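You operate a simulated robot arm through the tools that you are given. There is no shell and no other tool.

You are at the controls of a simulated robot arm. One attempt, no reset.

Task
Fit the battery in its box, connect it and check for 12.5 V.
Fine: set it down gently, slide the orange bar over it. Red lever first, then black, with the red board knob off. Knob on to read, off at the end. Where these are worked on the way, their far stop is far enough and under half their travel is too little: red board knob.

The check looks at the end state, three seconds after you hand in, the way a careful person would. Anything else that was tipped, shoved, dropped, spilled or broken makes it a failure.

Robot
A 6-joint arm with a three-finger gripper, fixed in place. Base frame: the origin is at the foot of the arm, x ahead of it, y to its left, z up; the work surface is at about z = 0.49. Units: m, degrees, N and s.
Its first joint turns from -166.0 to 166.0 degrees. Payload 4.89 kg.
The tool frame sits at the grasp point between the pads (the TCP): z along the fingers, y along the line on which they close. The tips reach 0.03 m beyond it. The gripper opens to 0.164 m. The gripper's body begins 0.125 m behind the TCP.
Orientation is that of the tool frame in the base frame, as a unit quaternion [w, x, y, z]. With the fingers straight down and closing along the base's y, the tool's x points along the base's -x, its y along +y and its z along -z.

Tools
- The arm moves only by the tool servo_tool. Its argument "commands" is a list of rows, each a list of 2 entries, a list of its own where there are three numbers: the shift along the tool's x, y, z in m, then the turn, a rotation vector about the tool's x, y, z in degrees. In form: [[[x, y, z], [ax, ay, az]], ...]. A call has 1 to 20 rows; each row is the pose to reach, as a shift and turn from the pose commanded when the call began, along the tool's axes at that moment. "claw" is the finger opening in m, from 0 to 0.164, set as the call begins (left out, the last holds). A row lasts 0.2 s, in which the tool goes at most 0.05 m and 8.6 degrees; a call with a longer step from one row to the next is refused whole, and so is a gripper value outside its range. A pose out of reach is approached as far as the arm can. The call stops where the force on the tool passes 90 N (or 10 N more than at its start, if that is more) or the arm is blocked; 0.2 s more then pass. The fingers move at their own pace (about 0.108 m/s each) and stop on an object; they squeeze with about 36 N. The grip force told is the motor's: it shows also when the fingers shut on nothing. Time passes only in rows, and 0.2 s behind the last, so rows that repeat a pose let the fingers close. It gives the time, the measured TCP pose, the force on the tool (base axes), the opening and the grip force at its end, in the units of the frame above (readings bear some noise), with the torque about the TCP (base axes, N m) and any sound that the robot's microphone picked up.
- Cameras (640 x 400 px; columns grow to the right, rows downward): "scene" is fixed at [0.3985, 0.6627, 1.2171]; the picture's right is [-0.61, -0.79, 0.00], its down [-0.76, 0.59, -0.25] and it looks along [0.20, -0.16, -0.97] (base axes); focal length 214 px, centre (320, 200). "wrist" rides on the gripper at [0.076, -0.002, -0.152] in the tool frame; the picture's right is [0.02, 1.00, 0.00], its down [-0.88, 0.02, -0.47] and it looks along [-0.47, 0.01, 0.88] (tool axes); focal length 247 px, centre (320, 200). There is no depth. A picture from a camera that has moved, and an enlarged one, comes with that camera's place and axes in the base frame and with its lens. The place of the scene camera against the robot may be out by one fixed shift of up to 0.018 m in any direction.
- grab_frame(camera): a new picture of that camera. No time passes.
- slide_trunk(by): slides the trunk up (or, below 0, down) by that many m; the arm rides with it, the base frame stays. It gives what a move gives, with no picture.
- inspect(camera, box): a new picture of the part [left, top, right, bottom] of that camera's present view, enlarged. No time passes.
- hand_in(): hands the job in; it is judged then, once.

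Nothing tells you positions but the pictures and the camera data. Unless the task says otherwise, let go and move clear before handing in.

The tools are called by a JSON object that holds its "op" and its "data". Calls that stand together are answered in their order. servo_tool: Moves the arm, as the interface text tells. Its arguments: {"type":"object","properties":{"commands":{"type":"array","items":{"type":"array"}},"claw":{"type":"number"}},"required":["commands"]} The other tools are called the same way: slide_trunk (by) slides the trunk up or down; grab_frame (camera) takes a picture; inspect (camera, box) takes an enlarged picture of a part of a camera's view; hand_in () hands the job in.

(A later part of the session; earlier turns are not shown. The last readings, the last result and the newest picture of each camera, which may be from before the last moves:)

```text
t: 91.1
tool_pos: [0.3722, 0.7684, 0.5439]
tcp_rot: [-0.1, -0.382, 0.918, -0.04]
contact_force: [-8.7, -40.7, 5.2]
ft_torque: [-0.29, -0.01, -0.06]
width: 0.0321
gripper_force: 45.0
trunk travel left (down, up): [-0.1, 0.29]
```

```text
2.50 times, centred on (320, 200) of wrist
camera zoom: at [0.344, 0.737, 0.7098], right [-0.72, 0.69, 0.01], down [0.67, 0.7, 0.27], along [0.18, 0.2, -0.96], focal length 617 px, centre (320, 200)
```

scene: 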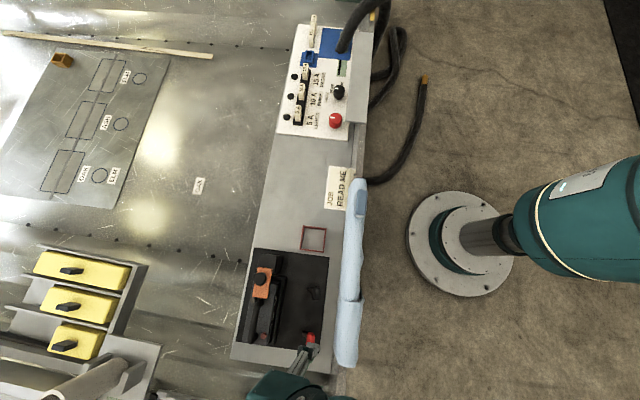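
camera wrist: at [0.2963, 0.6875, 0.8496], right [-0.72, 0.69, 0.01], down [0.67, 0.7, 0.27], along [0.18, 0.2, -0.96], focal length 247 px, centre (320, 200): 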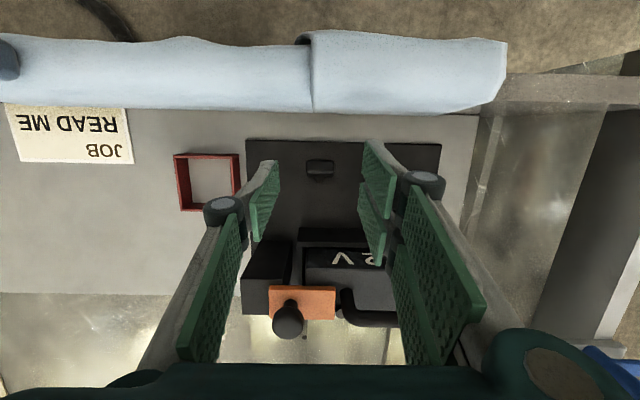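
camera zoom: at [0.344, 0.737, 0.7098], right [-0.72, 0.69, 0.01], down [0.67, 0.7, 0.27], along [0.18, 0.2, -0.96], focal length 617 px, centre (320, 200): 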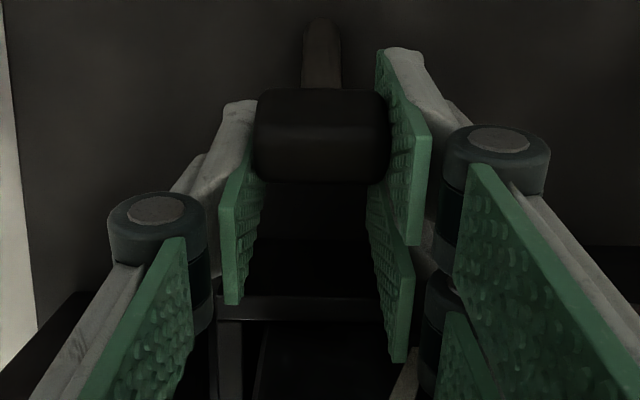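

The black handle is now at v ≈ 0.793, the same as the red one at its stop, and it slips under load. I'll let go, rise and compare the two levers.

{"op": "servo_tool", "data": {"commands": [[[0.002, 0, 0], [0, 0, 0]], [[0.002, 0, 0], [0, 0, 0]], [[0.006, 0, -0.024], [0, 0, 0]], [[0.012, 0, -0.055], [0, 0, 0]], [[0.02, 0, -0.09], [0, 0, 0]], [[0.035, 0.01, -0.125], [0, 0, 0]], [[0.05, 0.03, -0.15], [0, 0, 0]], [[0.05, 0.05, -0.16], [0, 0, 0]], [[0.05, 0.05, -0.16], [0, 0, 0]]], "claw": 0.08}}

{"op": "grab_frame", "data": {"camera": "wrist"}}

{"op": "inspect", "data": {"camera": "wrist", "box": [200, 100, 440, 260]}}

{"op": "inspect", "data": {"camera": "scene", "box": [240, 240, 360, 360]}}

```text
t: 93.1
tool_pos: [0.3292, 0.7949, 0.7117]
tcp_rot: [-0.101, -0.382, 0.918, -0.041]
contact_force: [-0.4, -0.1, 0.6]
ft_torque: [0.06, 0.07, -0.03]
width: 0.0801
gripper_force: 0.1
trunk travel left (down, up): [-0.1, 0.29]
```

```text
taken
camera wrist: at [0.3006, 0.7634, 0.8771], right [-0.72, 0.69, 0.01], down [0.67, 0.7, 0.27], along [0.18, 0.2, -0.96], focal length 247 px, centre (320, 200)
```

wrist: 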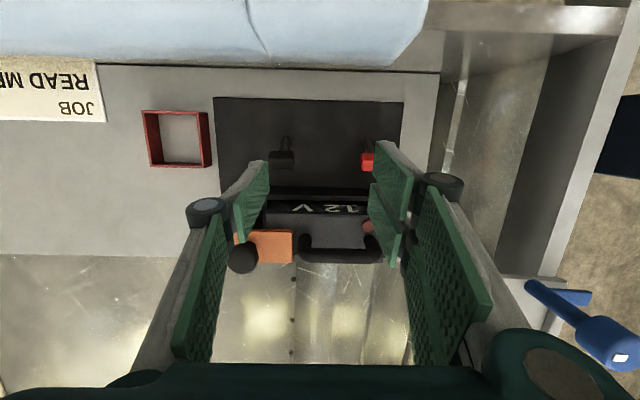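

```text
2.50 times, centred on (320, 180) of wrist
camera zoom: at [0.3006, 0.7634, 0.8771], right [-0.72, 0.69, 0.01], down [0.67, 0.7, 0.27], along [0.18, 0.2, -0.96], focal length 617 px, centre (320, 250)
```

zoom: 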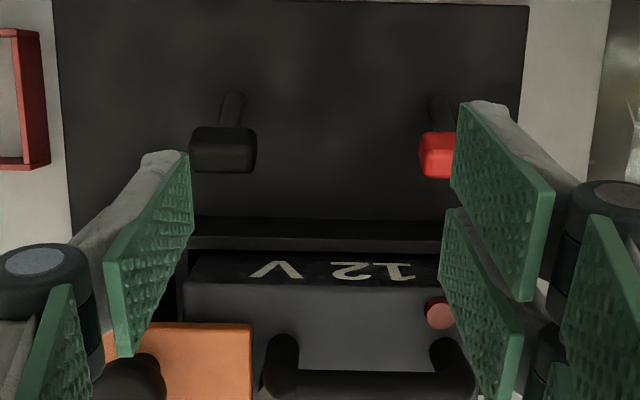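

```text
3.33 times, centred on (300, 300) of scene
camera zoom: at [0.3985, 0.6627, 1.2171], right [-0.61, -0.79, 0.0], down [-0.76, 0.59, -0.25], along [0.2, -0.16, -0.97], focal length 715 px, centre (387, -133)
```

zoom: 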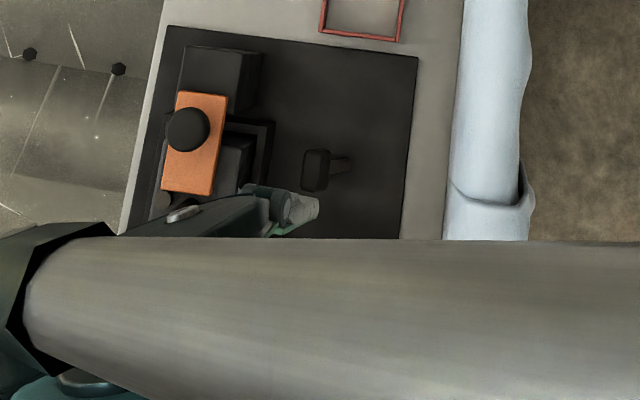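

Both levers now lie at the same angle against their stops. Next is the red board knob. It sits close to a tall lip, so I'll go and look at it from straight above first.

{"op": "servo_tool", "data": {"commands": [[[0.0097, 0, -0.044], [0, 0, 0]], [[0.0194, 0, -0.0879], [0, 0, 0]], [[0.023, -0.0451, -0.0872], [0, 0, 0]], [[0.0266, -0.0901, -0.0865], [0, 0, 0]], [[0.0303, -0.1352, -0.0857], [0, 0, 0]], [[0.0339, -0.1803, -0.085], [0, 0, 0]], [[0.0375, -0.2253, -0.0843], [0, 0, 0]], [[0.0411, -0.2704, -0.0836], [0, 0, 0]], [[0.0448, -0.3155, -0.0829], [0, 0, 0]], [[0.0484, -0.3605, -0.0821], [0, 1.5, 0]], [[0.052, -0.4056, -0.0814], [0, 3, 0]], [[0.0556, -0.4506, -0.0807], [0, 5, 0]], [[0.0592, -0.4957, -0.08], [0, 7, 0]], [[0.0629, -0.5408, -0.0792], [0, 9, 0]], [[0.0665, -0.5858, -0.0785], [0, 10.5, 0]], [[0.0701, -0.6309, -0.0778], [0, 11.6, 0]], [[0.0701, -0.6309, -0.0778], [0, 11.6, 0]]], "claw": 0.12}}

{"op": "grab_frame", "data": {"camera": "wrist"}}

{"op": "inspect", "data": {"camera": "wrist", "box": [200, 120, 440, 270]}}

{"op": "grab_frame", "data": {"camera": "scene"}}

```text
t: 96.7
tool_pos: [0.7399, 0.3147, 0.8037]
tcp_rot: [-0.193, -0.376, 0.903, -0.08]
contact_force: [-0.2, 0.8, -0.8]
ft_torque: [-0.09, -0.08, 0.02]
width: 0.12
gripper_force: 0.1
trunk travel left (down, up): [-0.1, 0.29]
```

```text
taken
camera wrist: at [0.7355, 0.3074, 0.9738], right [-0.72, 0.69, 0.01], down [0.69, 0.72, 0.07], along [0.04, 0.06, -1.0], focal length 247 px, centre (320, 200)
```

wrist: 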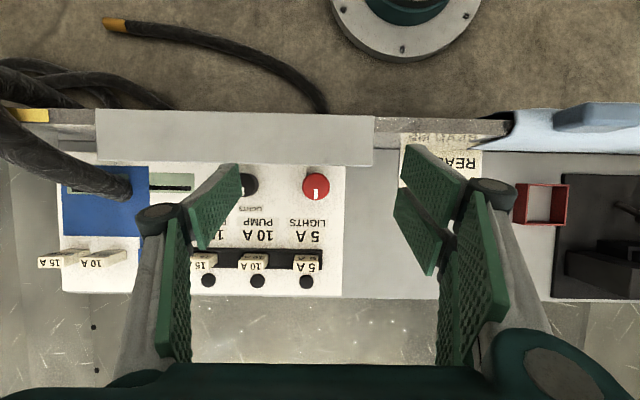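

```text
2.67 times, centred on (320, 195) of wrist
camera zoom: at [0.7355, 0.3074, 0.9738], right [-0.72, 0.69, 0.01], down [0.69, 0.72, 0.07], along [0.04, 0.06, -1.0], focal length 659 px, centre (320, 213)
```

zoom: 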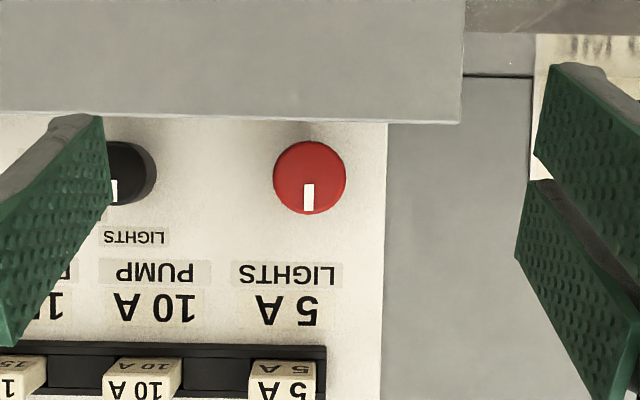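

```text
taken
```

scene: 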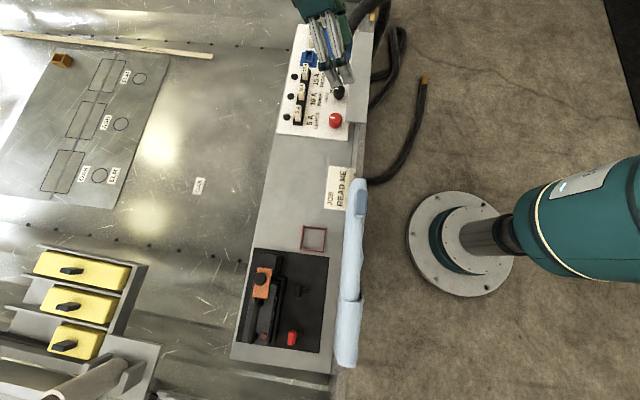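

The view is clear: knob centre at u ≈ 0.3058, v ≈ 0.7442, cap about 47 mm across with its top near z ≈ 0.547. The tall lip is only about 30 mm from the centre. I'll grip it along u, leaning away from the lip, and first come down to just above it.

{"op": "servo_tool", "data": {"commands": [[[-0.012, -0.0013, 0.02], [0, -1, 0]], [[-0.025, -0.0027, 0.042], [0, -2, 0]], [[-0.04, -0.004, 0.065], [0, -3, 0]], [[-0.0556, -0.0053, 0.0888], [0, -4, 0]], [[-0.0556, -0.0053, 0.0888], [0, -4, 0]], [[-0.0556, -0.0053, 0.0888], [0, -4, 0]]], "claw": 0.075}}

{"op": "grab_frame", "data": {"camera": "wrist"}}

{"op": "inspect", "data": {"camera": "wrist", "box": [220, 100, 420, 260]}}

```text
t: 98.1
tool_pos: [0.7517, 0.3196, 0.6969]
tcp_rot: [-0.161, -0.378, 0.909, -0.066]
contact_force: [1.1, -0.7, 0.7]
ft_torque: [-0.01, 0.01, 0.02]
width: 0.075
gripper_force: 0.2
trunk travel left (down, up): [-0.1, 0.29]
```

```text
taken
camera wrist: at [0.74, 0.3043, 0.868], right [-0.72, 0.69, 0.01], down [0.68, 0.72, 0.14], along [0.09, 0.11, -0.99], focal length 247 px, centre (320, 200)
```

wrist: 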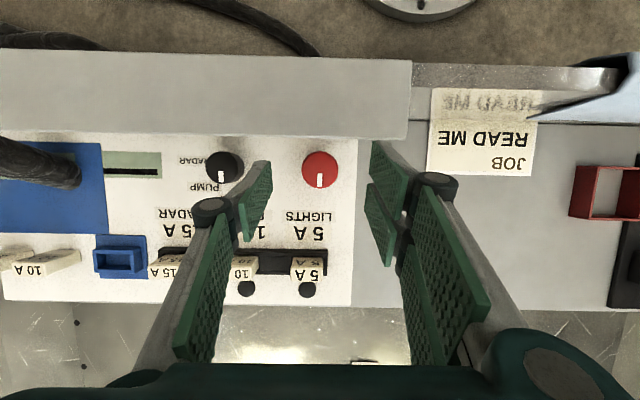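

```text
2.50 times, centred on (320, 180) of wrist
camera zoom: at [0.74, 0.3043, 0.868], right [-0.72, 0.69, 0.01], down [0.68, 0.72, 0.14], along [0.09, 0.11, -0.99], focal length 617 px, centre (320, 250)
```

zoom: 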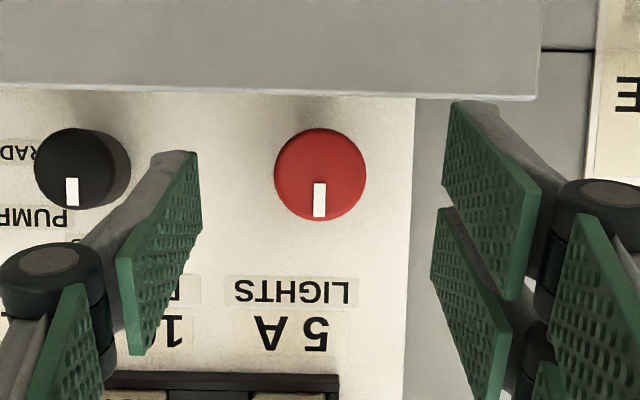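

{"op": "servo_tool", "data": {"commands": [[[-0.013, 0, 0.026], [0, 0, 0]], [[-0.023, 0, 0.053], [0, 0, 0]], [[-0.033, 0, 0.08], [0, 0, 0]], [[-0.04, 0, 0.1], [0, 0, 0]], [[-0.04, 0, 0.1], [0, 0, 0]]], "claw": 0.07}}

{"op": "inspect", "data": {"camera": "wrist", "box": [220, 100, 420, 260]}}

{"op": "inspect", "data": {"camera": "scene", "box": [290, 60, 390, 160]}}

```text
t: 99.3
tool_pos: [0.7553, 0.3224, 0.5886]
tcp_rot: [-0.16, -0.378, 0.909, -0.065]
contact_force: [-0.9, 0.7, 0.7]
ft_torque: [0.01, -0.03, 0.02]
width: 0.07
gripper_force: 0.2
trunk travel left (down, up): [-0.1, 0.29]
```

```text
2.50 times, centred on (320, 180) of wrist
camera zoom: at [0.7431, 0.3066, 0.759], right [-0.72, 0.69, 0.01], down [0.68, 0.72, 0.14], along [0.09, 0.11, -0.99], focal length 617 px, centre (320, 250)
```

zoom: 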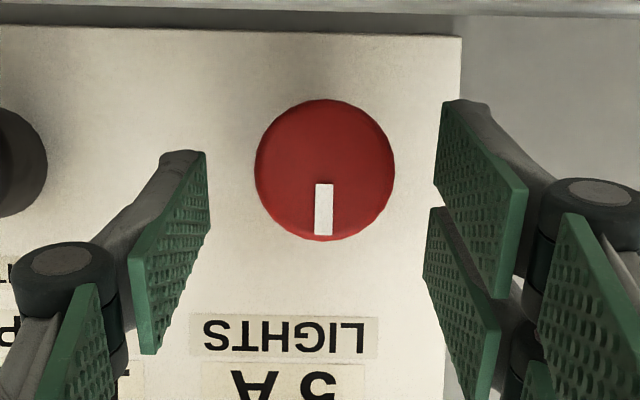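

```text
4.00 times, centred on (340, 110) of scene
camera zoom: at [0.3985, 0.6627, 1.2171], right [-0.61, -0.79, 0.0], down [-0.76, 0.59, -0.25], along [0.2, -0.16, -0.97], focal length 858 px, centre (240, 560)
```

zoom: 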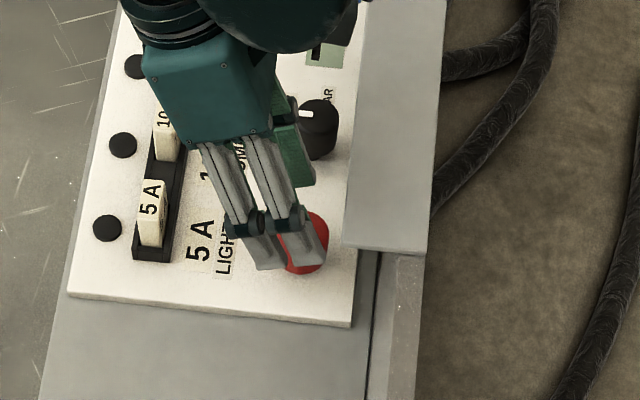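

{"op": "servo_tool", "data": {"commands": [[[-0.004, 0, 0.011], [0, 0, 0]], [[-0.008, 0, 0.022], [0, 0, 0]], [[-0.0117, 0, 0.0323], [0, 0, 0]], [[-0.0117, 0, 0.0323], [0, 0, 0]]], "claw": 0.07}}

{"op": "inspect", "data": {"camera": "wrist", "box": [220, 100, 420, 260]}}

```text
t: 100.3
tool_pos: [0.7544, 0.3225, 0.5549]
tcp_rot: [-0.162, -0.378, 0.909, -0.066]
contact_force: [-0.3, -0.2, 0.2]
ft_torque: [0.04, -0.03, -0.02]
width: 0.07
gripper_force: 0.1
trunk travel left (down, up): [-0.1, 0.29]
```

```text
2.50 times, centred on (320, 180) of wrist
camera zoom: at [0.7429, 0.3059, 0.725], right [-0.72, 0.69, 0.01], down [0.68, 0.72, 0.14], along [0.09, 0.11, -0.99], focal length 617 px, centre (320, 250)
```

zoom: 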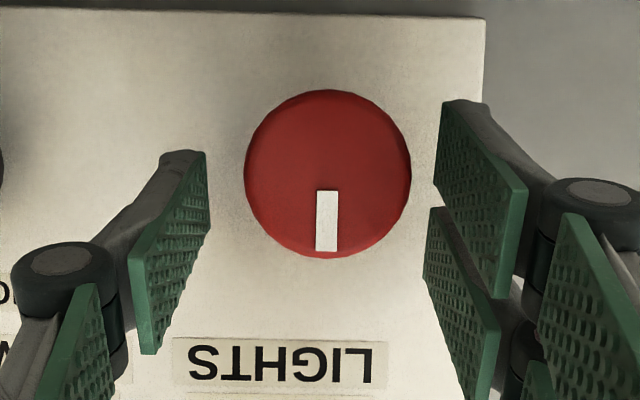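

{"op": "servo_tool", "data": {"commands": [[[0, 0.001, 0], [0, 0, 0]], [[0, 0.0018, 0], [0, 0, 0]], [[0, 0.0018, 0], [0, 0, 0]]], "claw": 0.07}}

{"op": "servo_tool", "data": {"commands": [[[0, 0, 0], [0, 0, 0]], [[0, 0, 0], [0, 0, 0]], [[0, 0, 0], [0, 0, 0]]], "claw": 0.0}}

{"op": "inspect", "data": {"camera": "wrist", "box": [220, 100, 420, 260]}}

```text
t: 101.1
tool_pos: [0.753, 0.3238, 0.5544]
tcp_rot: [-0.161, -0.378, 0.909, -0.066]
contact_force: [-0.3, -0.1, 0.1]
ft_torque: [-0.01, 0.03, -0.01]
width: 0.0699
gripper_force: 0.1
trunk travel left (down, up): [-0.1, 0.29]
```

```text
t: 101.9
tool_pos: [0.7531, 0.3232, 0.5552]
tcp_rot: [-0.16, -0.378, 0.909, -0.066]
contact_force: [11.0, -8.4, 1.7]
ft_torque: [-0.27, -0.33, 0.22]
width: 0.0471
gripper_force: 45.0
trunk travel left (down, up): [-0.1, 0.29]
```

```text
2.50 times, centred on (320, 180) of wrist
camera zoom: at [0.7413, 0.3071, 0.7252], right [-0.72, 0.69, 0.01], down [0.68, 0.71, 0.14], along [0.09, 0.11, -0.99], focal length 617 px, centre (320, 250)
```

zoom: 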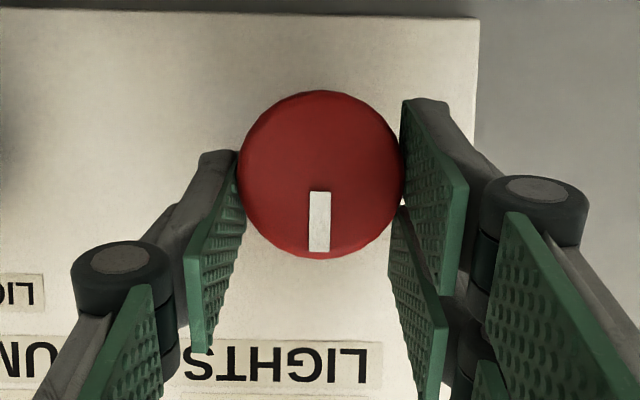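

The knob is held (47 mm). I'll try turning it clockwise about its own axis by a few degrees to feel whether it moves freely that way.

{"op": "servo_tool", "data": {"commands": [[[0.0001, -0.0017, 0], [-2.05, 0, 5.64]], [[0.0003, -0.0033, 0.0001], [-4.1, 0, 11.28]], [[0.0003, -0.0033, 0.0001], [-4.1, 0, 11.28]]], "claw": 0.0}}

{"op": "inspect", "data": {"camera": "wrist", "box": [220, 100, 420, 260]}}

```text
t: 102.7
tool_pos: [0.7553, 0.3207, 0.5545]
tcp_rot: [-0.166, -0.28, 0.944, -0.049]
contact_force: [22.4, -10.2, -0.4]
ft_torque: [-0.02, -0.8, 0.33]
width: 0.0468
gripper_force: 44.9
trunk travel left (down, up): [-0.1, 0.29]
```

```text
2.50 times, centred on (320, 180) of wrist
camera zoom: at [0.7404, 0.3076, 0.7252], right [-0.56, 0.83, 0.01], down [0.82, 0.56, 0.14], along [0.11, 0.09, -0.99], focal length 617 px, centre (320, 250)
```

zoom: 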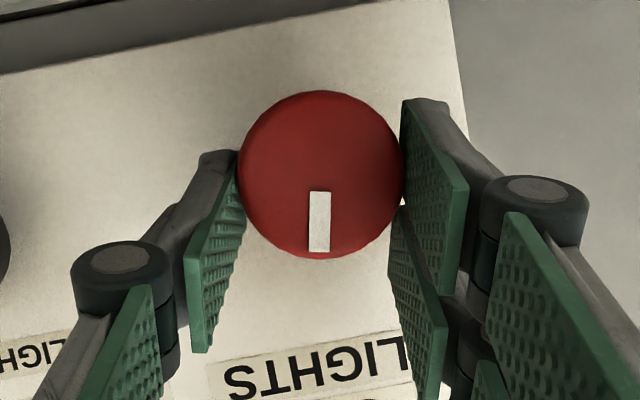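

The knob turns with the hand clockwise, freely. I'll continue while staying clear of the lip.

{"op": "servo_tool", "data": {"commands": [[[0.0001, -0.0017, 0], [-2.05, 0, 5.64]], [[0.0003, -0.0033, 0.0001], [-4.1, 0, 11.28]], [[0.0007, -0.0049, 0.0003], [-6.16, 0, 16.91]], [[0.0013, -0.0065, 0.0005], [-8.21, 0, 22.55]], [[0.0013, -0.0065, 0.0005], [-8.21, 0, 22.55]]], "claw": 0.0}}

{"op": "inspect", "data": {"camera": "wrist", "box": [220, 100, 420, 260]}}

{"op": "inspect", "data": {"camera": "scene", "box": [290, 60, 390, 160]}}

```text
t: 103.9
tool_pos: [0.757, 0.3137, 0.5542]
tcp_rot: [-0.174, -0.078, 0.982, -0.014]
contact_force: [32.3, -11.1, -1.1]
ft_torque: [-0.19, -0.88, 0.22]
width: 0.0469
gripper_force: 44.7
trunk travel left (down, up): [-0.1, 0.29]
```

```text
2.50 times, centred on (320, 180) of wrist
camera zoom: at [0.7385, 0.309, 0.7252], right [-0.18, 0.98, 0.01], down [0.97, 0.17, 0.14], along [0.14, 0.03, -0.99], focal length 617 px, centre (320, 250)
```

zoom: 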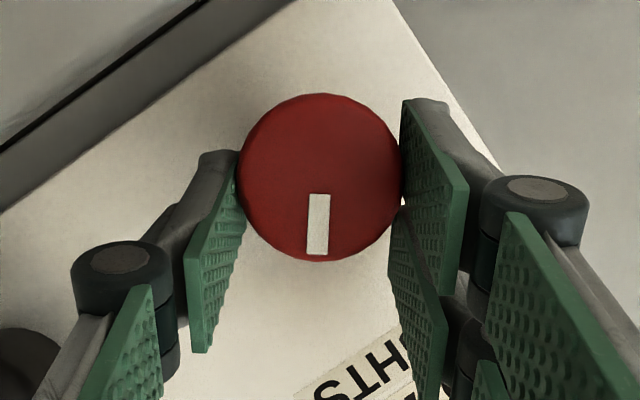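

```text
4.00 times, centred on (340, 110) of scene
camera zoom: at [0.3985, 0.6627, 1.2171], right [-0.61, -0.79, 0.0], down [-0.76, 0.59, -0.25], along [0.2, -0.16, -0.97], focal length 858 px, centre (240, 560)
```

zoom: 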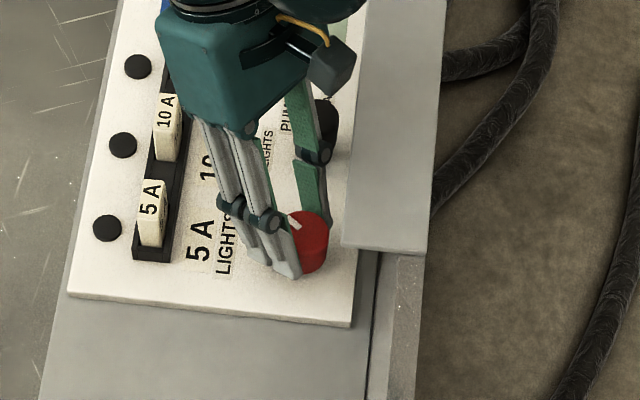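

It has turned about 36° with low torque and no stop yet. I'll open slightly, swing the hand back about the knob axis and take another bite.

{"op": "servo_tool", "data": {"commands": [[[0, 0, 0], [0, 0, 0]], [[0, 0, 0], [0, 0, 0]], [[0.0001, 0.002, 0], [2.39, 0, -6.58]], [[0.0004, 0.0039, 0.0001], [4.79, 0, -13.16]], [[0.001, 0.0057, 0.0004], [7.18, 0, -19.73]], [[0.0017, 0.0075, 0.0006], [9.58, 0, -26.31]], [[0.0027, 0.0092, 0.001], [11.97, 0, -32.89]], [[0.0039, 0.0107, 0.0014], [14.36, 0, -39.47]], [[0.0039, 0.0107, 0.0014], [14.36, 0, -39.47]]], "claw": 0.062}}

{"op": "inspect", "data": {"camera": "wrist", "box": [220, 100, 420, 260]}}

{"op": "inspect", "data": {"camera": "scene", "box": [300, 30, 390, 130]}}

```text
t: 105.9
tool_pos: [0.7514, 0.3242, 0.554]
tcp_rot: [-0.157, -0.426, 0.888, -0.074]
contact_force: [-0.3, 0.7, 0.6]
ft_torque: [0.04, 0.03, 0.03]
width: 0.062
gripper_force: 0.0
trunk travel left (down, up): [-0.1, 0.29]
```

```text
2.50 times, centred on (320, 180) of wrist
camera zoom: at [0.7405, 0.3077, 0.7255], right [-0.79, 0.61, 0.01], down [0.6, 0.78, 0.14], along [0.08, 0.12, -0.99], focal length 617 px, centre (320, 250)
```

zoom: 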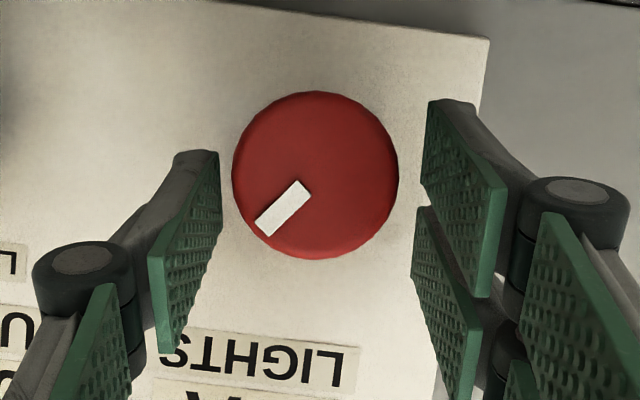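

```text
4.00 times, centred on (345, 80) of scene
camera zoom: at [0.3985, 0.6627, 1.2171], right [-0.61, -0.79, 0.0], down [-0.76, 0.59, -0.25], along [0.2, -0.16, -0.97], focal length 858 px, centre (220, 680)
```

zoom: 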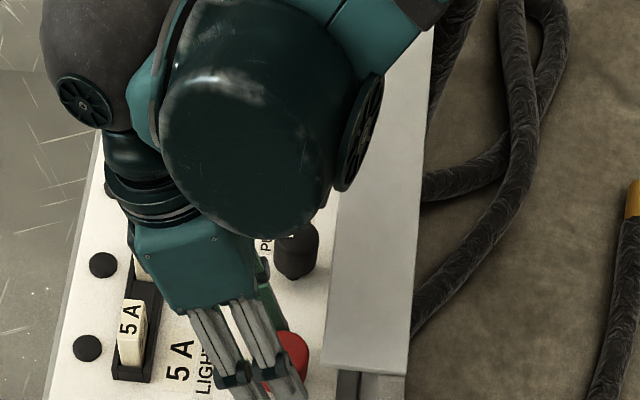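

{"op": "servo_tool", "data": {"commands": [[[0, -0.0014, 0], [0, 0, 0]], [[0, -0.0014, 0], [0, 0, 0]], [[0, -0.0014, 0], [0, 0, 0]], [[0, -0.0014, 0], [0, 0, 0]]], "claw": 0.0}}

{"op": "servo_tool", "data": {"commands": [[[0.0001, -0.0019, 0], [-2.39, 0, 6.58]], [[0.0004, -0.0039, 0.0001], [-4.79, 0, 13.16]], [[0.001, -0.0057, 0.0004], [-7.18, 0, 19.73]], [[0.0017, -0.0075, 0.0006], [-9.58, 0, 26.31]], [[0.0027, -0.0092, 0.001], [-11.97, 0, 32.89]], [[0.0027, -0.0092, 0.001], [-11.97, 0, 32.89]]], "claw": 0.0}}

{"op": "inspect", "data": {"camera": "wrist", "box": [220, 100, 420, 260]}}

{"op": "grab_frame", "data": {"camera": "wrist"}}

```text
t: 106.9
tool_pos: [0.7522, 0.324, 0.5558]
tcp_rot: [-0.158, -0.426, 0.888, -0.075]
contact_force: [8.8, -1.8, 6.6]
ft_torque: [-0.21, -0.16, 0.15]
width: 0.0464
gripper_force: 44.7
trunk travel left (down, up): [-0.1, 0.29]
```

```text
t: 108.3
tool_pos: [0.7584, 0.3164, 0.5545]
tcp_rot: [-0.173, -0.138, 0.975, -0.023]
contact_force: [-4.5, 20.7, -2.0]
ft_torque: [0.68, 0.24, -0.31]
width: 0.0465
gripper_force: 45.1
trunk travel left (down, up): [-0.1, 0.29]
```

```text
2.50 times, centred on (320, 180) of wrist
camera zoom: at [0.7395, 0.3083, 0.7255], right [-0.3, 0.95, 0.01], down [0.95, 0.29, 0.14], along [0.13, 0.05, -0.99], focal length 617 px, centre (320, 250)
```

zoom: 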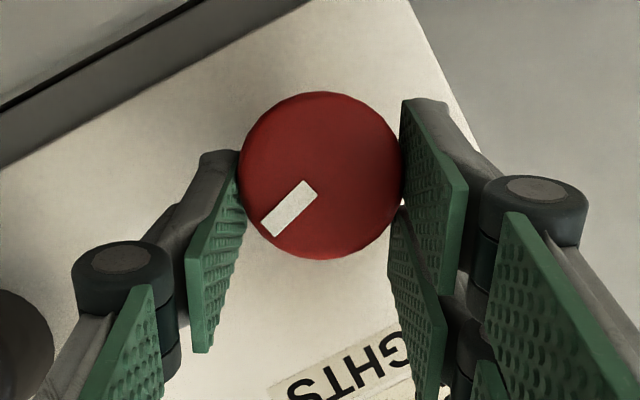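

```text
taken
camera wrist: at [0.7395, 0.3083, 0.7255], right [-0.3, 0.95, 0.01], down [0.95, 0.29, 0.14], along [0.13, 0.05, -0.99], focal length 247 px, centre (320, 200)
```

wrist: 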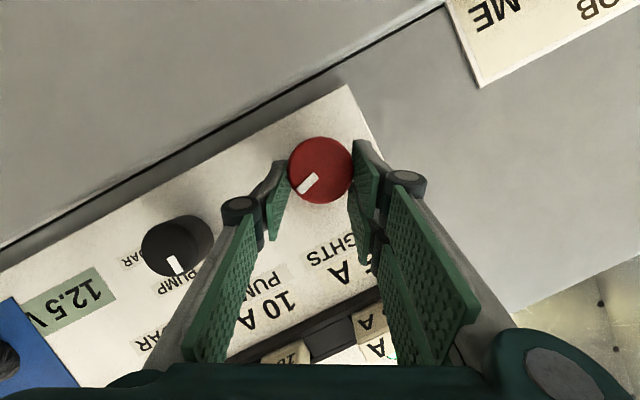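

The meter now reads 12.5 V with the knob about 71° round. To be sure it's fully on, I'll carry on toward the far stop.

{"op": "servo_tool", "data": {"commands": [[[0.0001, -0.0011, 0], [-1.37, 0, 3.76]], [[0.0002, -0.0022, 0.0001], [-2.74, 0, 7.52]], [[0.0002, -0.0022, 0.0001], [-2.74, 0, 7.52]]], "claw": 0.0}}

{"op": "inspect", "data": {"camera": "wrist", "box": [0, 220, 200, 380]}}

{"op": "inspect", "data": {"camera": "wrist", "box": [220, 100, 420, 260]}}

```text
t: 109.1
tool_pos: [0.7577, 0.3141, 0.5555]
tcp_rot: [-0.175, -0.07, 0.982, -0.013]
contact_force: [-22.7, 32.5, -7.1]
ft_torque: [0.96, 0.08, -0.53]
width: 0.0466
gripper_force: 44.7
trunk travel left (down, up): [-0.1, 0.29]
```

```text
2.50 times, centred on (100, 300) of wrist
camera zoom: at [0.7391, 0.3089, 0.7255], right [-0.16, 0.99, 0.01], down [0.98, 0.16, 0.14], along [0.14, 0.03, -0.99], focal length 617 px, centre (870, -50)
```

zoom: 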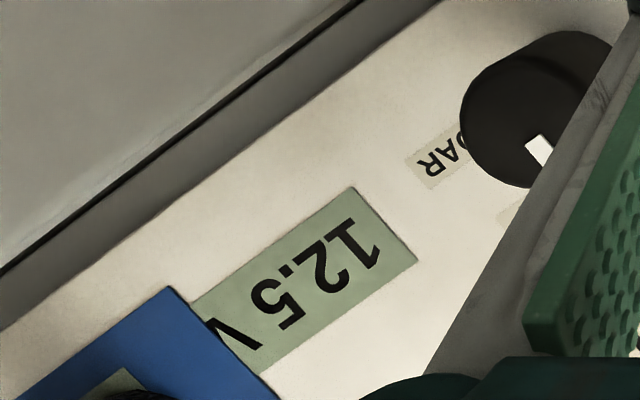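

```text
2.50 times, centred on (320, 180) of wrist
camera zoom: at [0.7391, 0.3089, 0.7255], right [-0.16, 0.99, 0.01], down [0.98, 0.16, 0.14], along [0.14, 0.03, -0.99], focal length 617 px, centre (320, 250)
```

zoom: 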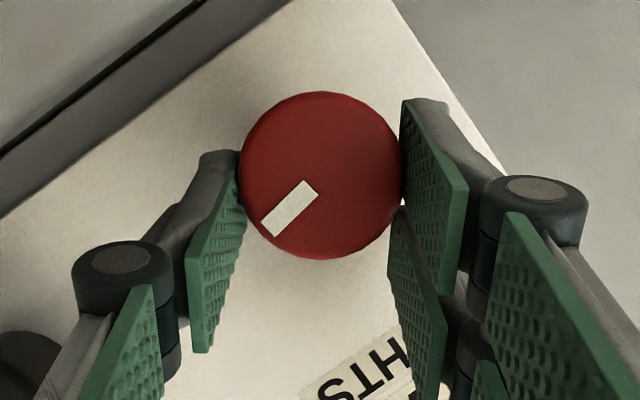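

{"op": "servo_tool", "data": {"commands": [[[0, 0, 0], [0, 0, 0]], [[0, 0, 0], [0, 0, 0]], [[0.0001, 0.002, 0], [2.39, 0, -6.58]], [[0.0004, 0.0039, 0.0001], [4.79, 0, -13.16]], [[0.001, 0.0057, 0.0004], [7.18, 0, -19.73]], [[0.0017, 0.0075, 0.0006], [9.58, 0, -26.31]], [[0.0027, 0.0092, 0.001], [11.97, 0, -32.89]], [[0.0039, 0.0107, 0.0014], [14.36, 0, -39.47]], [[0.0039, 0.0107, 0.0014], [14.36, 0, -39.47]]], "claw": 0.062}}

{"op": "inspect", "data": {"camera": "wrist", "box": [220, 100, 420, 260]}}

```text
t: 111.1
tool_pos: [0.7541, 0.3225, 0.5552]
tcp_rot: [-0.158, -0.418, 0.891, -0.073]
contact_force: [-0.8, -0.1, 0.2]
ft_torque: [0.0, -0.01, -0.02]
width: 0.062
gripper_force: 0.0
trunk travel left (down, up): [-0.1, 0.29]
```

```text
2.50 times, centred on (320, 180) of wrist
camera zoom: at [0.7415, 0.3056, 0.7255], right [-0.78, 0.62, 0.01], down [0.62, 0.77, 0.14], along [0.08, 0.12, -0.99], focal length 617 px, centre (320, 250)
```

zoom: 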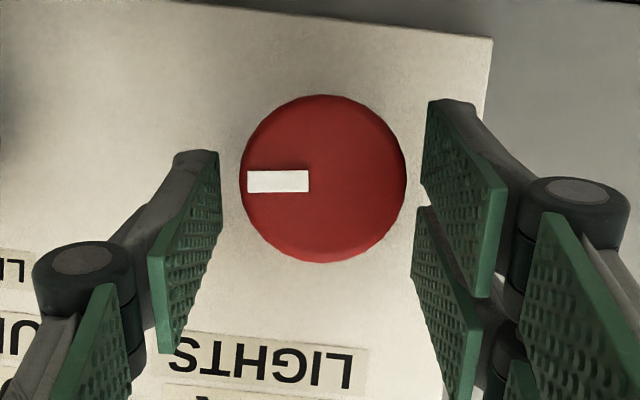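

{"op": "servo_tool", "data": {"commands": [[[0, 0, 0], [0, 0, 0]], [[0, 0, 0], [0, 0, 0]], [[0, 0, 0], [0, 0, 0]], [[0, 0, 0], [0, 0, 0]]], "claw": 0.0}}

{"op": "servo_tool", "data": {"commands": [[[0.0001, -0.0011, 0], [-1.37, 0, 3.76]], [[0.0002, -0.0022, 0.0001], [-2.74, 0, 7.52]], [[0.0004, -0.0033, 0.0001], [-4.1, 0, 11.28]], [[0.0004, -0.0033, 0.0001], [-4.1, 0, 11.28]]], "claw": 0.0}}

{"op": "inspect", "data": {"camera": "wrist", "box": [220, 100, 420, 260]}}

```text
t: 112.1
tool_pos: [0.7526, 0.3222, 0.5554]
tcp_rot: [-0.159, -0.417, 0.892, -0.073]
contact_force: [-13.3, 6.8, -3.7]
ft_torque: [0.23, 0.34, -0.24]
width: 0.0465
gripper_force: 45.3
trunk travel left (down, up): [-0.1, 0.29]
```

```text
t: 113.1
tool_pos: [0.7543, 0.3218, 0.5553]
tcp_rot: [-0.164, -0.322, 0.931, -0.056]
contact_force: [-13.1, 12.1, 3.1]
ft_torque: [0.31, 0.34, 0.26]
width: 0.0467
gripper_force: 44.9
trunk travel left (down, up): [-0.1, 0.29]
```

```text
2.50 times, centred on (320, 180) of wrist
camera zoom: at [0.7407, 0.307, 0.7256], right [-0.63, 0.77, 0.01], down [0.77, 0.63, 0.14], along [0.11, 0.1, -0.99], focal length 617 px, centre (320, 250)
```

zoom: 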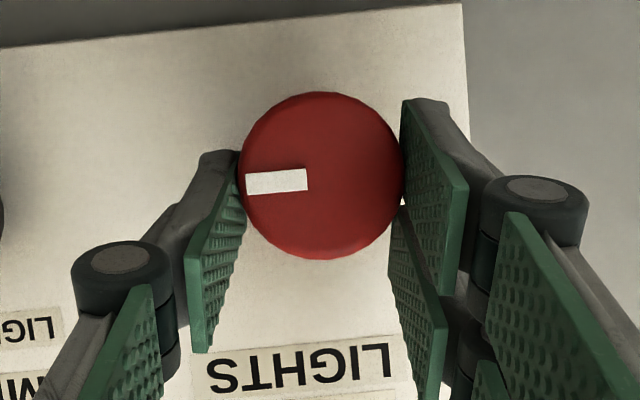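

The hand now slips against a clear resistance at about 90°: that's the far stop. I'll take a proper look at the meter reading.

{"op": "grab_frame", "data": {"camera": "wrist"}}

{"op": "inspect", "data": {"camera": "scene", "box": [310, 50, 380, 110]}}

```text
taken
camera wrist: at [0.7407, 0.307, 0.7256], right [-0.63, 0.77, 0.01], down [0.77, 0.63, 0.14], along [0.11, 0.1, -0.99], focal length 247 px, centre (320, 200)
```

wrist: 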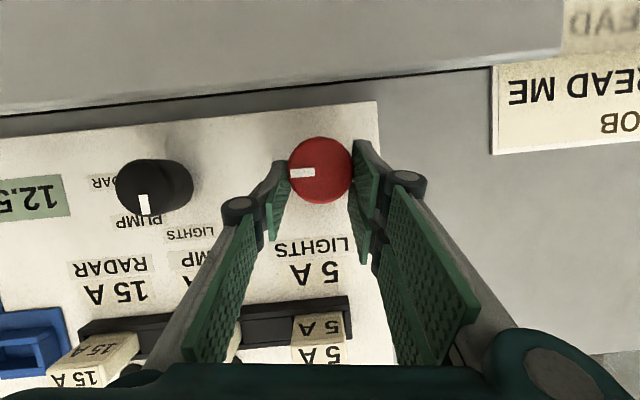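

```text
6.67 times, centred on (345, 80) of scene
camera zoom: at [0.3985, 0.6627, 1.2171], right [-0.61, -0.79, 0.0], down [-0.76, 0.59, -0.25], along [0.2, -0.16, -0.97], focal length 1430 px, centre (153, 1000)
```

zoom: 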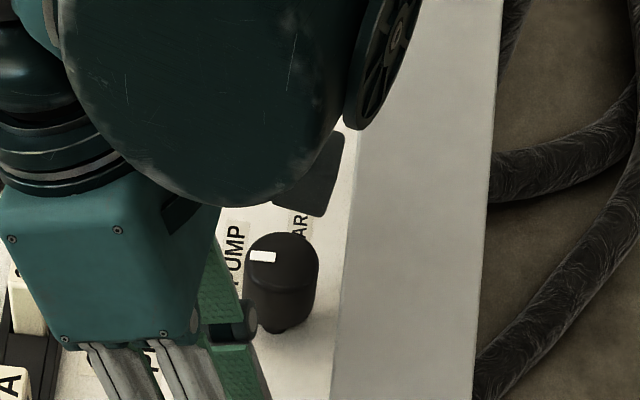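

The meter still shows 12.5 V with the knob fully on. Now I'll turn it off again: open, swing the hand forward around the knob, regrip and turn back counter-clockwise.

{"op": "servo_tool", "data": {"commands": [[[0, 0, 0], [0, 0, 0]], [[0, 0, 0], [0, 0, 0]], [[0.0001, -0.0022, 0], [-2.65, 0, 7.28]], [[0.0005, -0.0043, 0.0002], [-5.3, 0, 14.57]], [[0.0012, -0.0063, 0.0004], [-7.95, 0, 21.85]], [[0.0021, -0.0082, 0.0008], [-10.6, 0, 29.13]], [[0.0021, -0.0082, 0.0008], [-10.6, 0, 29.13]]], "claw": 0.062}}

{"op": "inspect", "data": {"camera": "wrist", "box": [220, 100, 420, 260]}}

```text
t: 114.7
tool_pos: [0.7588, 0.3134, 0.5547]
tcp_rot: [-0.175, -0.061, 0.983, -0.011]
contact_force: [-0.4, -0.8, -0.2]
ft_torque: [-0.02, -0.02, 0.03]
width: 0.0622
gripper_force: 0.0
trunk travel left (down, up): [-0.1, 0.29]
```

```text
2.50 times, centred on (320, 180) of wrist
camera zoom: at [0.7391, 0.3076, 0.7254], right [-0.14, 0.99, 0.01], down [0.98, 0.14, 0.14], along [0.14, 0.03, -0.99], focal length 617 px, centre (320, 250)
```

zoom: 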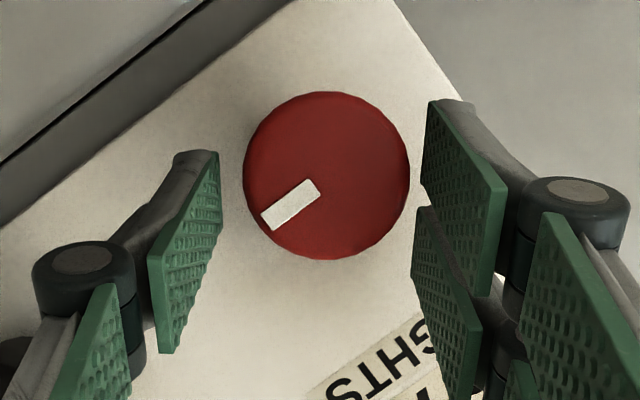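

{"op": "servo_tool", "data": {"commands": [[[0, 0.001, 0], [0, 0, 0]], [[0, 0.001, 0], [0, 0, 0]], [[0, 0.001, 0], [0, 0, 0]], [[0, 0.001, 0], [0, 0, 0]]], "claw": 0.0}}

{"op": "servo_tool", "data": {"commands": [[[0.0001, 0.0018, 0], [2.15, 0, -5.91]], [[0.0004, 0.0035, 0.0001], [4.3, 0, -11.82]], [[0.0008, 0.0051, 0.0003], [6.45, 0, -17.72]], [[0.0014, 0.0068, 0.0005], [8.6, 0, -23.63]], [[0.0022, 0.0083, 0.0008], [10.75, 0, -29.54]], [[0.0031, 0.0098, 0.0011], [12.9, 0, -35.45]], [[0.0042, 0.0111, 0.0015], [15.05, 0, -41.35]], [[0.0042, 0.0111, 0.0015], [15.05, 0, -41.35]]], "claw": 0.0}}

{"op": "inspect", "data": {"camera": "wrist", "box": [220, 100, 420, 260]}}

```text
t: 115.7
tool_pos: [0.7585, 0.3146, 0.555]
tcp_rot: [-0.174, -0.062, 0.983, -0.011]
contact_force: [0.8, 5.0, 4.1]
ft_torque: [0.06, 0.12, -0.12]
width: 0.0466
gripper_force: 44.8
trunk travel left (down, up): [-0.1, 0.29]
```

```text
t: 117.5
tool_pos: [0.7523, 0.3239, 0.5548]
tcp_rot: [-0.158, -0.426, 0.888, -0.075]
contact_force: [6.7, -12.3, 0.2]
ft_torque: [-0.37, -0.09, 0.19]
width: 0.0468
gripper_force: 45.2
trunk travel left (down, up): [-0.1, 0.29]
```

```text
2.50 times, centred on (320, 180) of wrist
camera zoom: at [0.7416, 0.3068, 0.7254], right [-0.79, 0.61, 0.01], down [0.61, 0.78, 0.14], along [0.08, 0.12, -0.99], focal length 617 px, centre (320, 250)
```

zoom: 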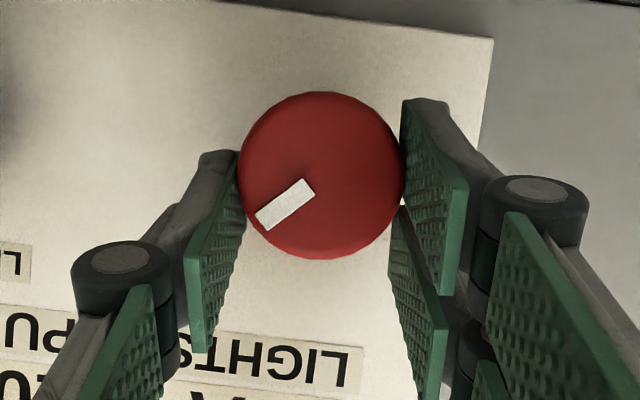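

The knob is back to about 45°. Another bite.

{"op": "servo_tool", "data": {"commands": [[[0, 0, 0], [0, 0, 0]], [[0, 0, 0], [0, 0, 0]], [[0.0001, -0.0018, 0], [-2.15, 0, 5.91]], [[0.0004, -0.0035, 0.0001], [-4.3, 0, 11.82]], [[0.0008, -0.0051, 0.0003], [-6.45, 0, 17.72]], [[0.0014, -0.0068, 0.0005], [-8.6, 0, 23.63]], [[0.0022, -0.0083, 0.0008], [-10.75, 0, 29.54]], [[0.0031, -0.0098, 0.0011], [-12.9, 0, 35.45]], [[0.0042, -0.0111, 0.0015], [-15.05, 0, 41.35]], [[0.0042, -0.0111, 0.0015], [-15.05, 0, 41.35]]], "claw": 0.062}}

{"op": "inspect", "data": {"camera": "wrist", "box": [220, 100, 420, 260]}}

```text
t: 119.7
tool_pos: [0.7588, 0.3133, 0.555]
tcp_rot: [-0.175, -0.062, 0.983, -0.011]
contact_force: [0.8, -0.1, 1.1]
ft_torque: [-0.01, -0.02, 0.05]
width: 0.0624
gripper_force: 0.0
trunk travel left (down, up): [-0.1, 0.29]
```

```text
2.50 times, centred on (320, 180) of wrist
camera zoom: at [0.739, 0.309, 0.7249], right [-0.14, 0.99, 0.01], down [0.98, 0.14, 0.14], along [0.14, 0.03, -0.99], focal length 617 px, centre (320, 250)
```

zoom: 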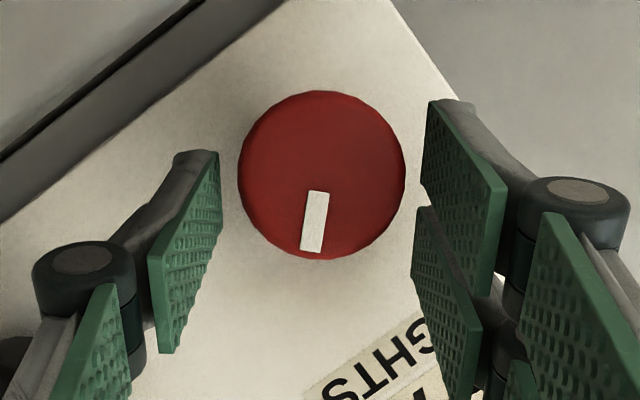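

{"op": "servo_tool", "data": {"commands": [[[0, 0, 0], [0, 0, 0]], [[0, 0, 0], [0, 0, 0]], [[0, 0, 0], [0, 0, 0]], [[0, 0, 0], [0, 0, 0]]], "claw": 0.0}}

{"op": "servo_tool", "data": {"commands": [[[0.0001, 0.0018, 0], [2.15, 0, -5.91]], [[0.0004, 0.0035, 0.0001], [4.3, 0, -11.82]], [[0.0008, 0.0051, 0.0003], [6.45, 0, -17.72]], [[0.0014, 0.0068, 0.0005], [8.6, 0, -23.63]], [[0.0022, 0.0083, 0.0008], [10.75, 0, -29.54]], [[0.0031, 0.0098, 0.0011], [12.9, 0, -35.45]], [[0.0042, 0.0111, 0.0015], [15.05, 0, -41.35]], [[0.0042, 0.0111, 0.0015], [15.05, 0, -41.35]]], "claw": 0.0}}

{"op": "inspect", "data": {"camera": "wrist", "box": [220, 100, 420, 260]}}

{"op": "grab_frame", "data": {"camera": "wrist"}}

```text
t: 120.7
tool_pos: [0.7597, 0.3133, 0.5554]
tcp_rot: [-0.174, -0.062, 0.983, -0.012]
contact_force: [2.1, 1.4, 0.1]
ft_torque: [0.03, -0.09, -0.02]
width: 0.0464
gripper_force: 45.1
trunk travel left (down, up): [-0.1, 0.29]
```

```text
t: 122.5
tool_pos: [0.753, 0.3232, 0.5551]
tcp_rot: [-0.158, -0.426, 0.888, -0.075]
contact_force: [7.4, -8.3, -1.5]
ft_torque: [-0.11, -0.28, 0.19]
width: 0.0468
gripper_force: 44.9
trunk travel left (down, up): [-0.1, 0.29]
```

```text
2.50 times, centred on (320, 180) of wrist
camera zoom: at [0.7418, 0.3068, 0.725], right [-0.79, 0.61, 0.01], down [0.61, 0.78, 0.14], along [0.08, 0.12, -0.99], focal length 617 px, centre (320, 250)
```

zoom: 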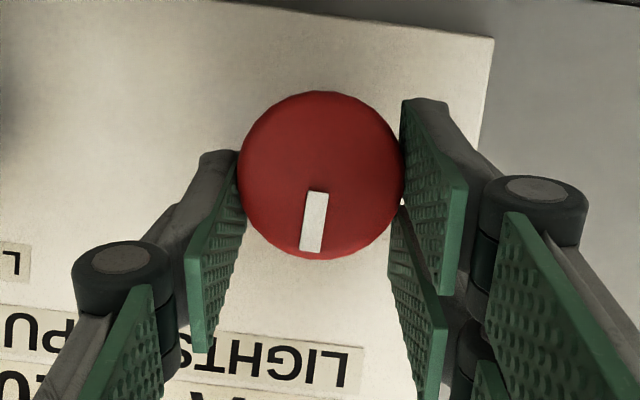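

```text
taken
camera wrist: at [0.7418, 0.3068, 0.725], right [-0.79, 0.61, 0.01], down [0.61, 0.78, 0.14], along [0.08, 0.12, -0.99], focal length 247 px, centre (320, 200)
```

wrist: 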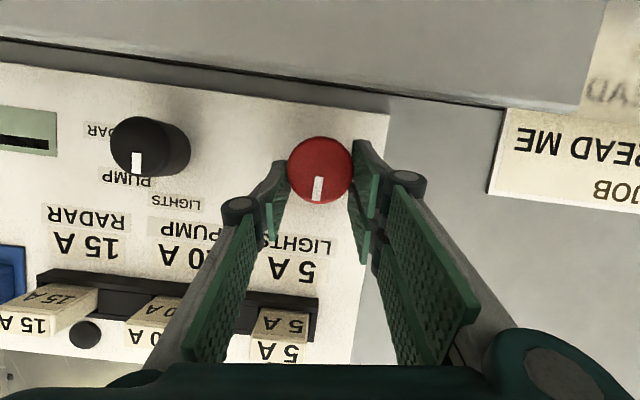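

The meter is dark again and the mark is within about 3° of where it started. One short last bite will bring it firmly to the off stop.

{"op": "servo_tool", "data": {"commands": [[[0, 0, 0], [0, 0, 0]], [[0, 0, 0], [0, 0, 0]], [[0.0001, -0.0018, 0], [-2.15, 0, 5.91]], [[0.0004, -0.0035, 0.0001], [-4.3, 0, 11.82]], [[0.0004, -0.0035, 0.0001], [-4.3, 0, 11.82]]], "claw": 0.06}}

{"op": "servo_tool", "data": {"commands": [[[0, 0, 0], [0, 0, 0]], [[0, 0, 0], [0, 0, 0]], [[0, 0, 0], [0, 0, 0]], [[0.0001, 0.0009, 0], [1.03, 0, -2.82]], [[0.0001, 0.0018, 0], [2.05, 0, -5.64]], [[0.0003, 0.0026, 0.0001], [3.08, 0, -8.46]], [[0.0003, 0.0026, 0.0001], [3.08, 0, -8.46]]], "claw": 0.0}}

{"op": "inspect", "data": {"camera": "wrist", "box": [220, 100, 420, 260]}}

```text
t: 123.7
tool_pos: [0.756, 0.3221, 0.5557]
tcp_rot: [-0.164, -0.325, 0.93, -0.056]
contact_force: [0.0, -0.1, 0.8]
ft_torque: [-0.03, -0.01, -0.01]
width: 0.0601
gripper_force: 0.0
trunk travel left (down, up): [-0.1, 0.29]
```

```text
t: 125.3
tool_pos: [0.7523, 0.3227, 0.5561]
tcp_rot: [-0.16, -0.397, 0.901, -0.07]
contact_force: [3.6, -20.7, -8.8]
ft_torque: [-0.5, -0.2, -0.45]
width: 0.0471
gripper_force: 44.7
trunk travel left (down, up): [-0.1, 0.29]
```

```text
2.50 times, centred on (320, 180) of wrist
camera zoom: at [0.741, 0.3065, 0.7251], right [-0.75, 0.66, 0.01], down [0.65, 0.74, 0.14], along [0.09, 0.11, -0.99], focal length 617 px, centre (320, 250)
```

zoom: 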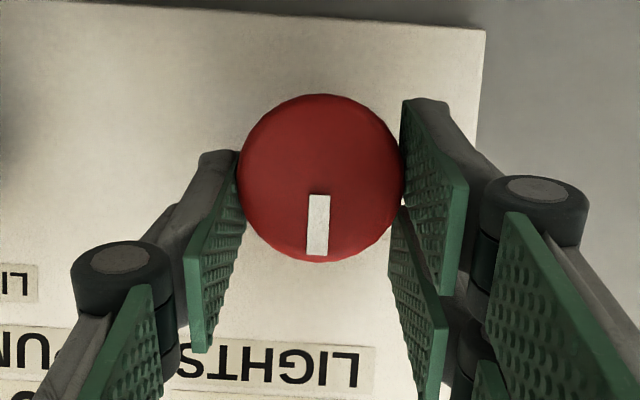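

The knob is hard against its off stop, with the mark straight up. I'll release it, lift straight up and then check the whole bench.

{"op": "servo_tool", "data": {"commands": [[[0, 0, 0], [0, 0, 0]], [[0, 0, 0], [0, 0, 0]], [[0.0068, 0, -0.0188], [0, 0, 0]], [[0.0171, 0, -0.047], [0, 0, 0]], [[0.0308, 0, -0.0846], [0, 0, 0]], [[0.0445, 0, -0.1222], [0, 0, 0]], [[0.0581, 0, -0.1597], [0, 0, 0]], [[0.0684, 0, -0.188], [0, 0, 0]], [[0.0821, 0, -0.2255], [0, 0, 0]], [[0.0821, 0, -0.2255], [0, 0, 0]]], "claw": 0.075}}

{"op": "grab_frame", "data": {"camera": "wrist"}}

{"op": "grab_frame", "data": {"camera": "scene"}}

{"op": "inspect", "data": {"camera": "wrist", "box": [200, 100, 440, 270]}}

{"op": "inspect", "data": {"camera": "scene", "box": [230, 230, 370, 370]}}

```text
t: 127.5
tool_pos: [0.7547, 0.3243, 0.7973]
tcp_rot: [-0.159, -0.397, 0.901, -0.07]
contact_force: [-0.4, 0.7, -0.1]
ft_torque: [-0.02, 0.01, 0.0]
width: 0.0751
gripper_force: 0.0
trunk travel left (down, up): [-0.1, 0.29]
```

```text
taken
camera wrist: at [0.7423, 0.3083, 0.9665], right [-0.75, 0.66, 0.01], down [0.65, 0.74, 0.14], along [0.09, 0.11, -0.99], focal length 247 px, centre (320, 200)
```

wrist: 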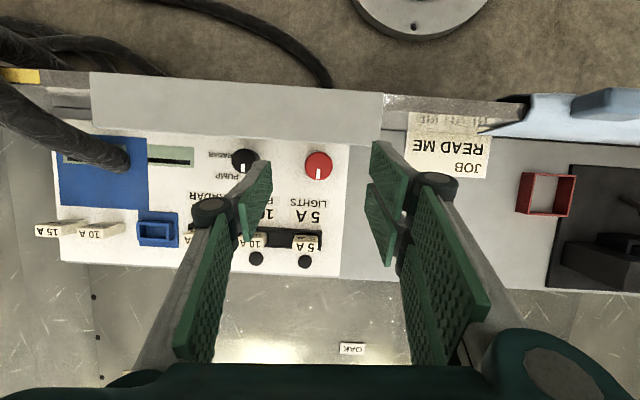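

```text
taken
```

scene: 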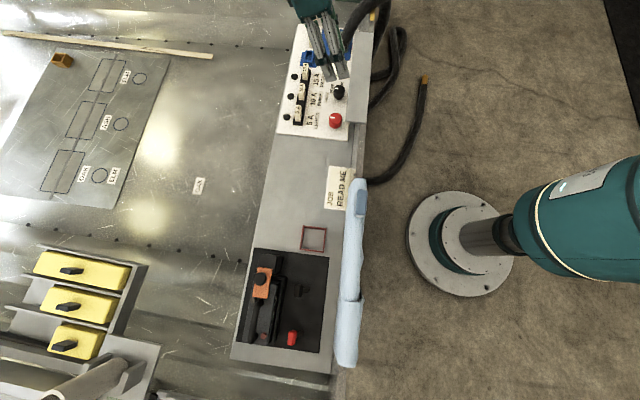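

```text
2.35 times, centred on (320, 185) of wrist
camera zoom: at [0.7423, 0.3083, 0.9665], right [-0.75, 0.66, 0.01], down [0.65, 0.74, 0.14], along [0.09, 0.11, -0.99], focal length 581 px, centre (320, 235)
```

zoom: 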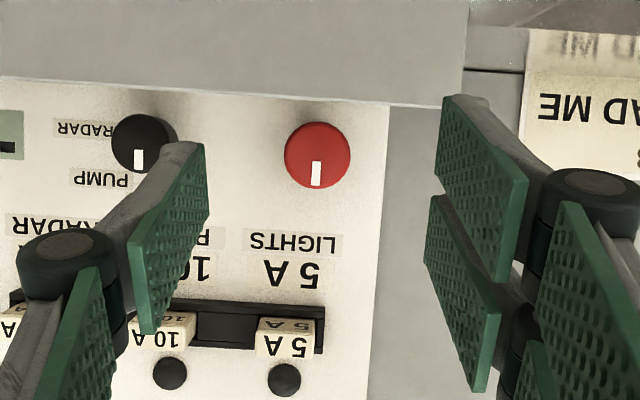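

```text
2.86 times, centred on (300, 300) of scene
camera zoom: at [0.3985, 0.6627, 1.2171], right [-0.61, -0.79, 0.0], down [-0.76, 0.59, -0.25], along [0.2, -0.16, -0.97], focal length 613 px, centre (377, -86)
```

zoom: 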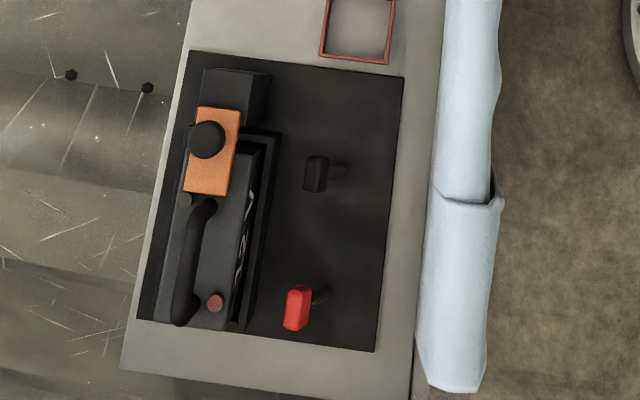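

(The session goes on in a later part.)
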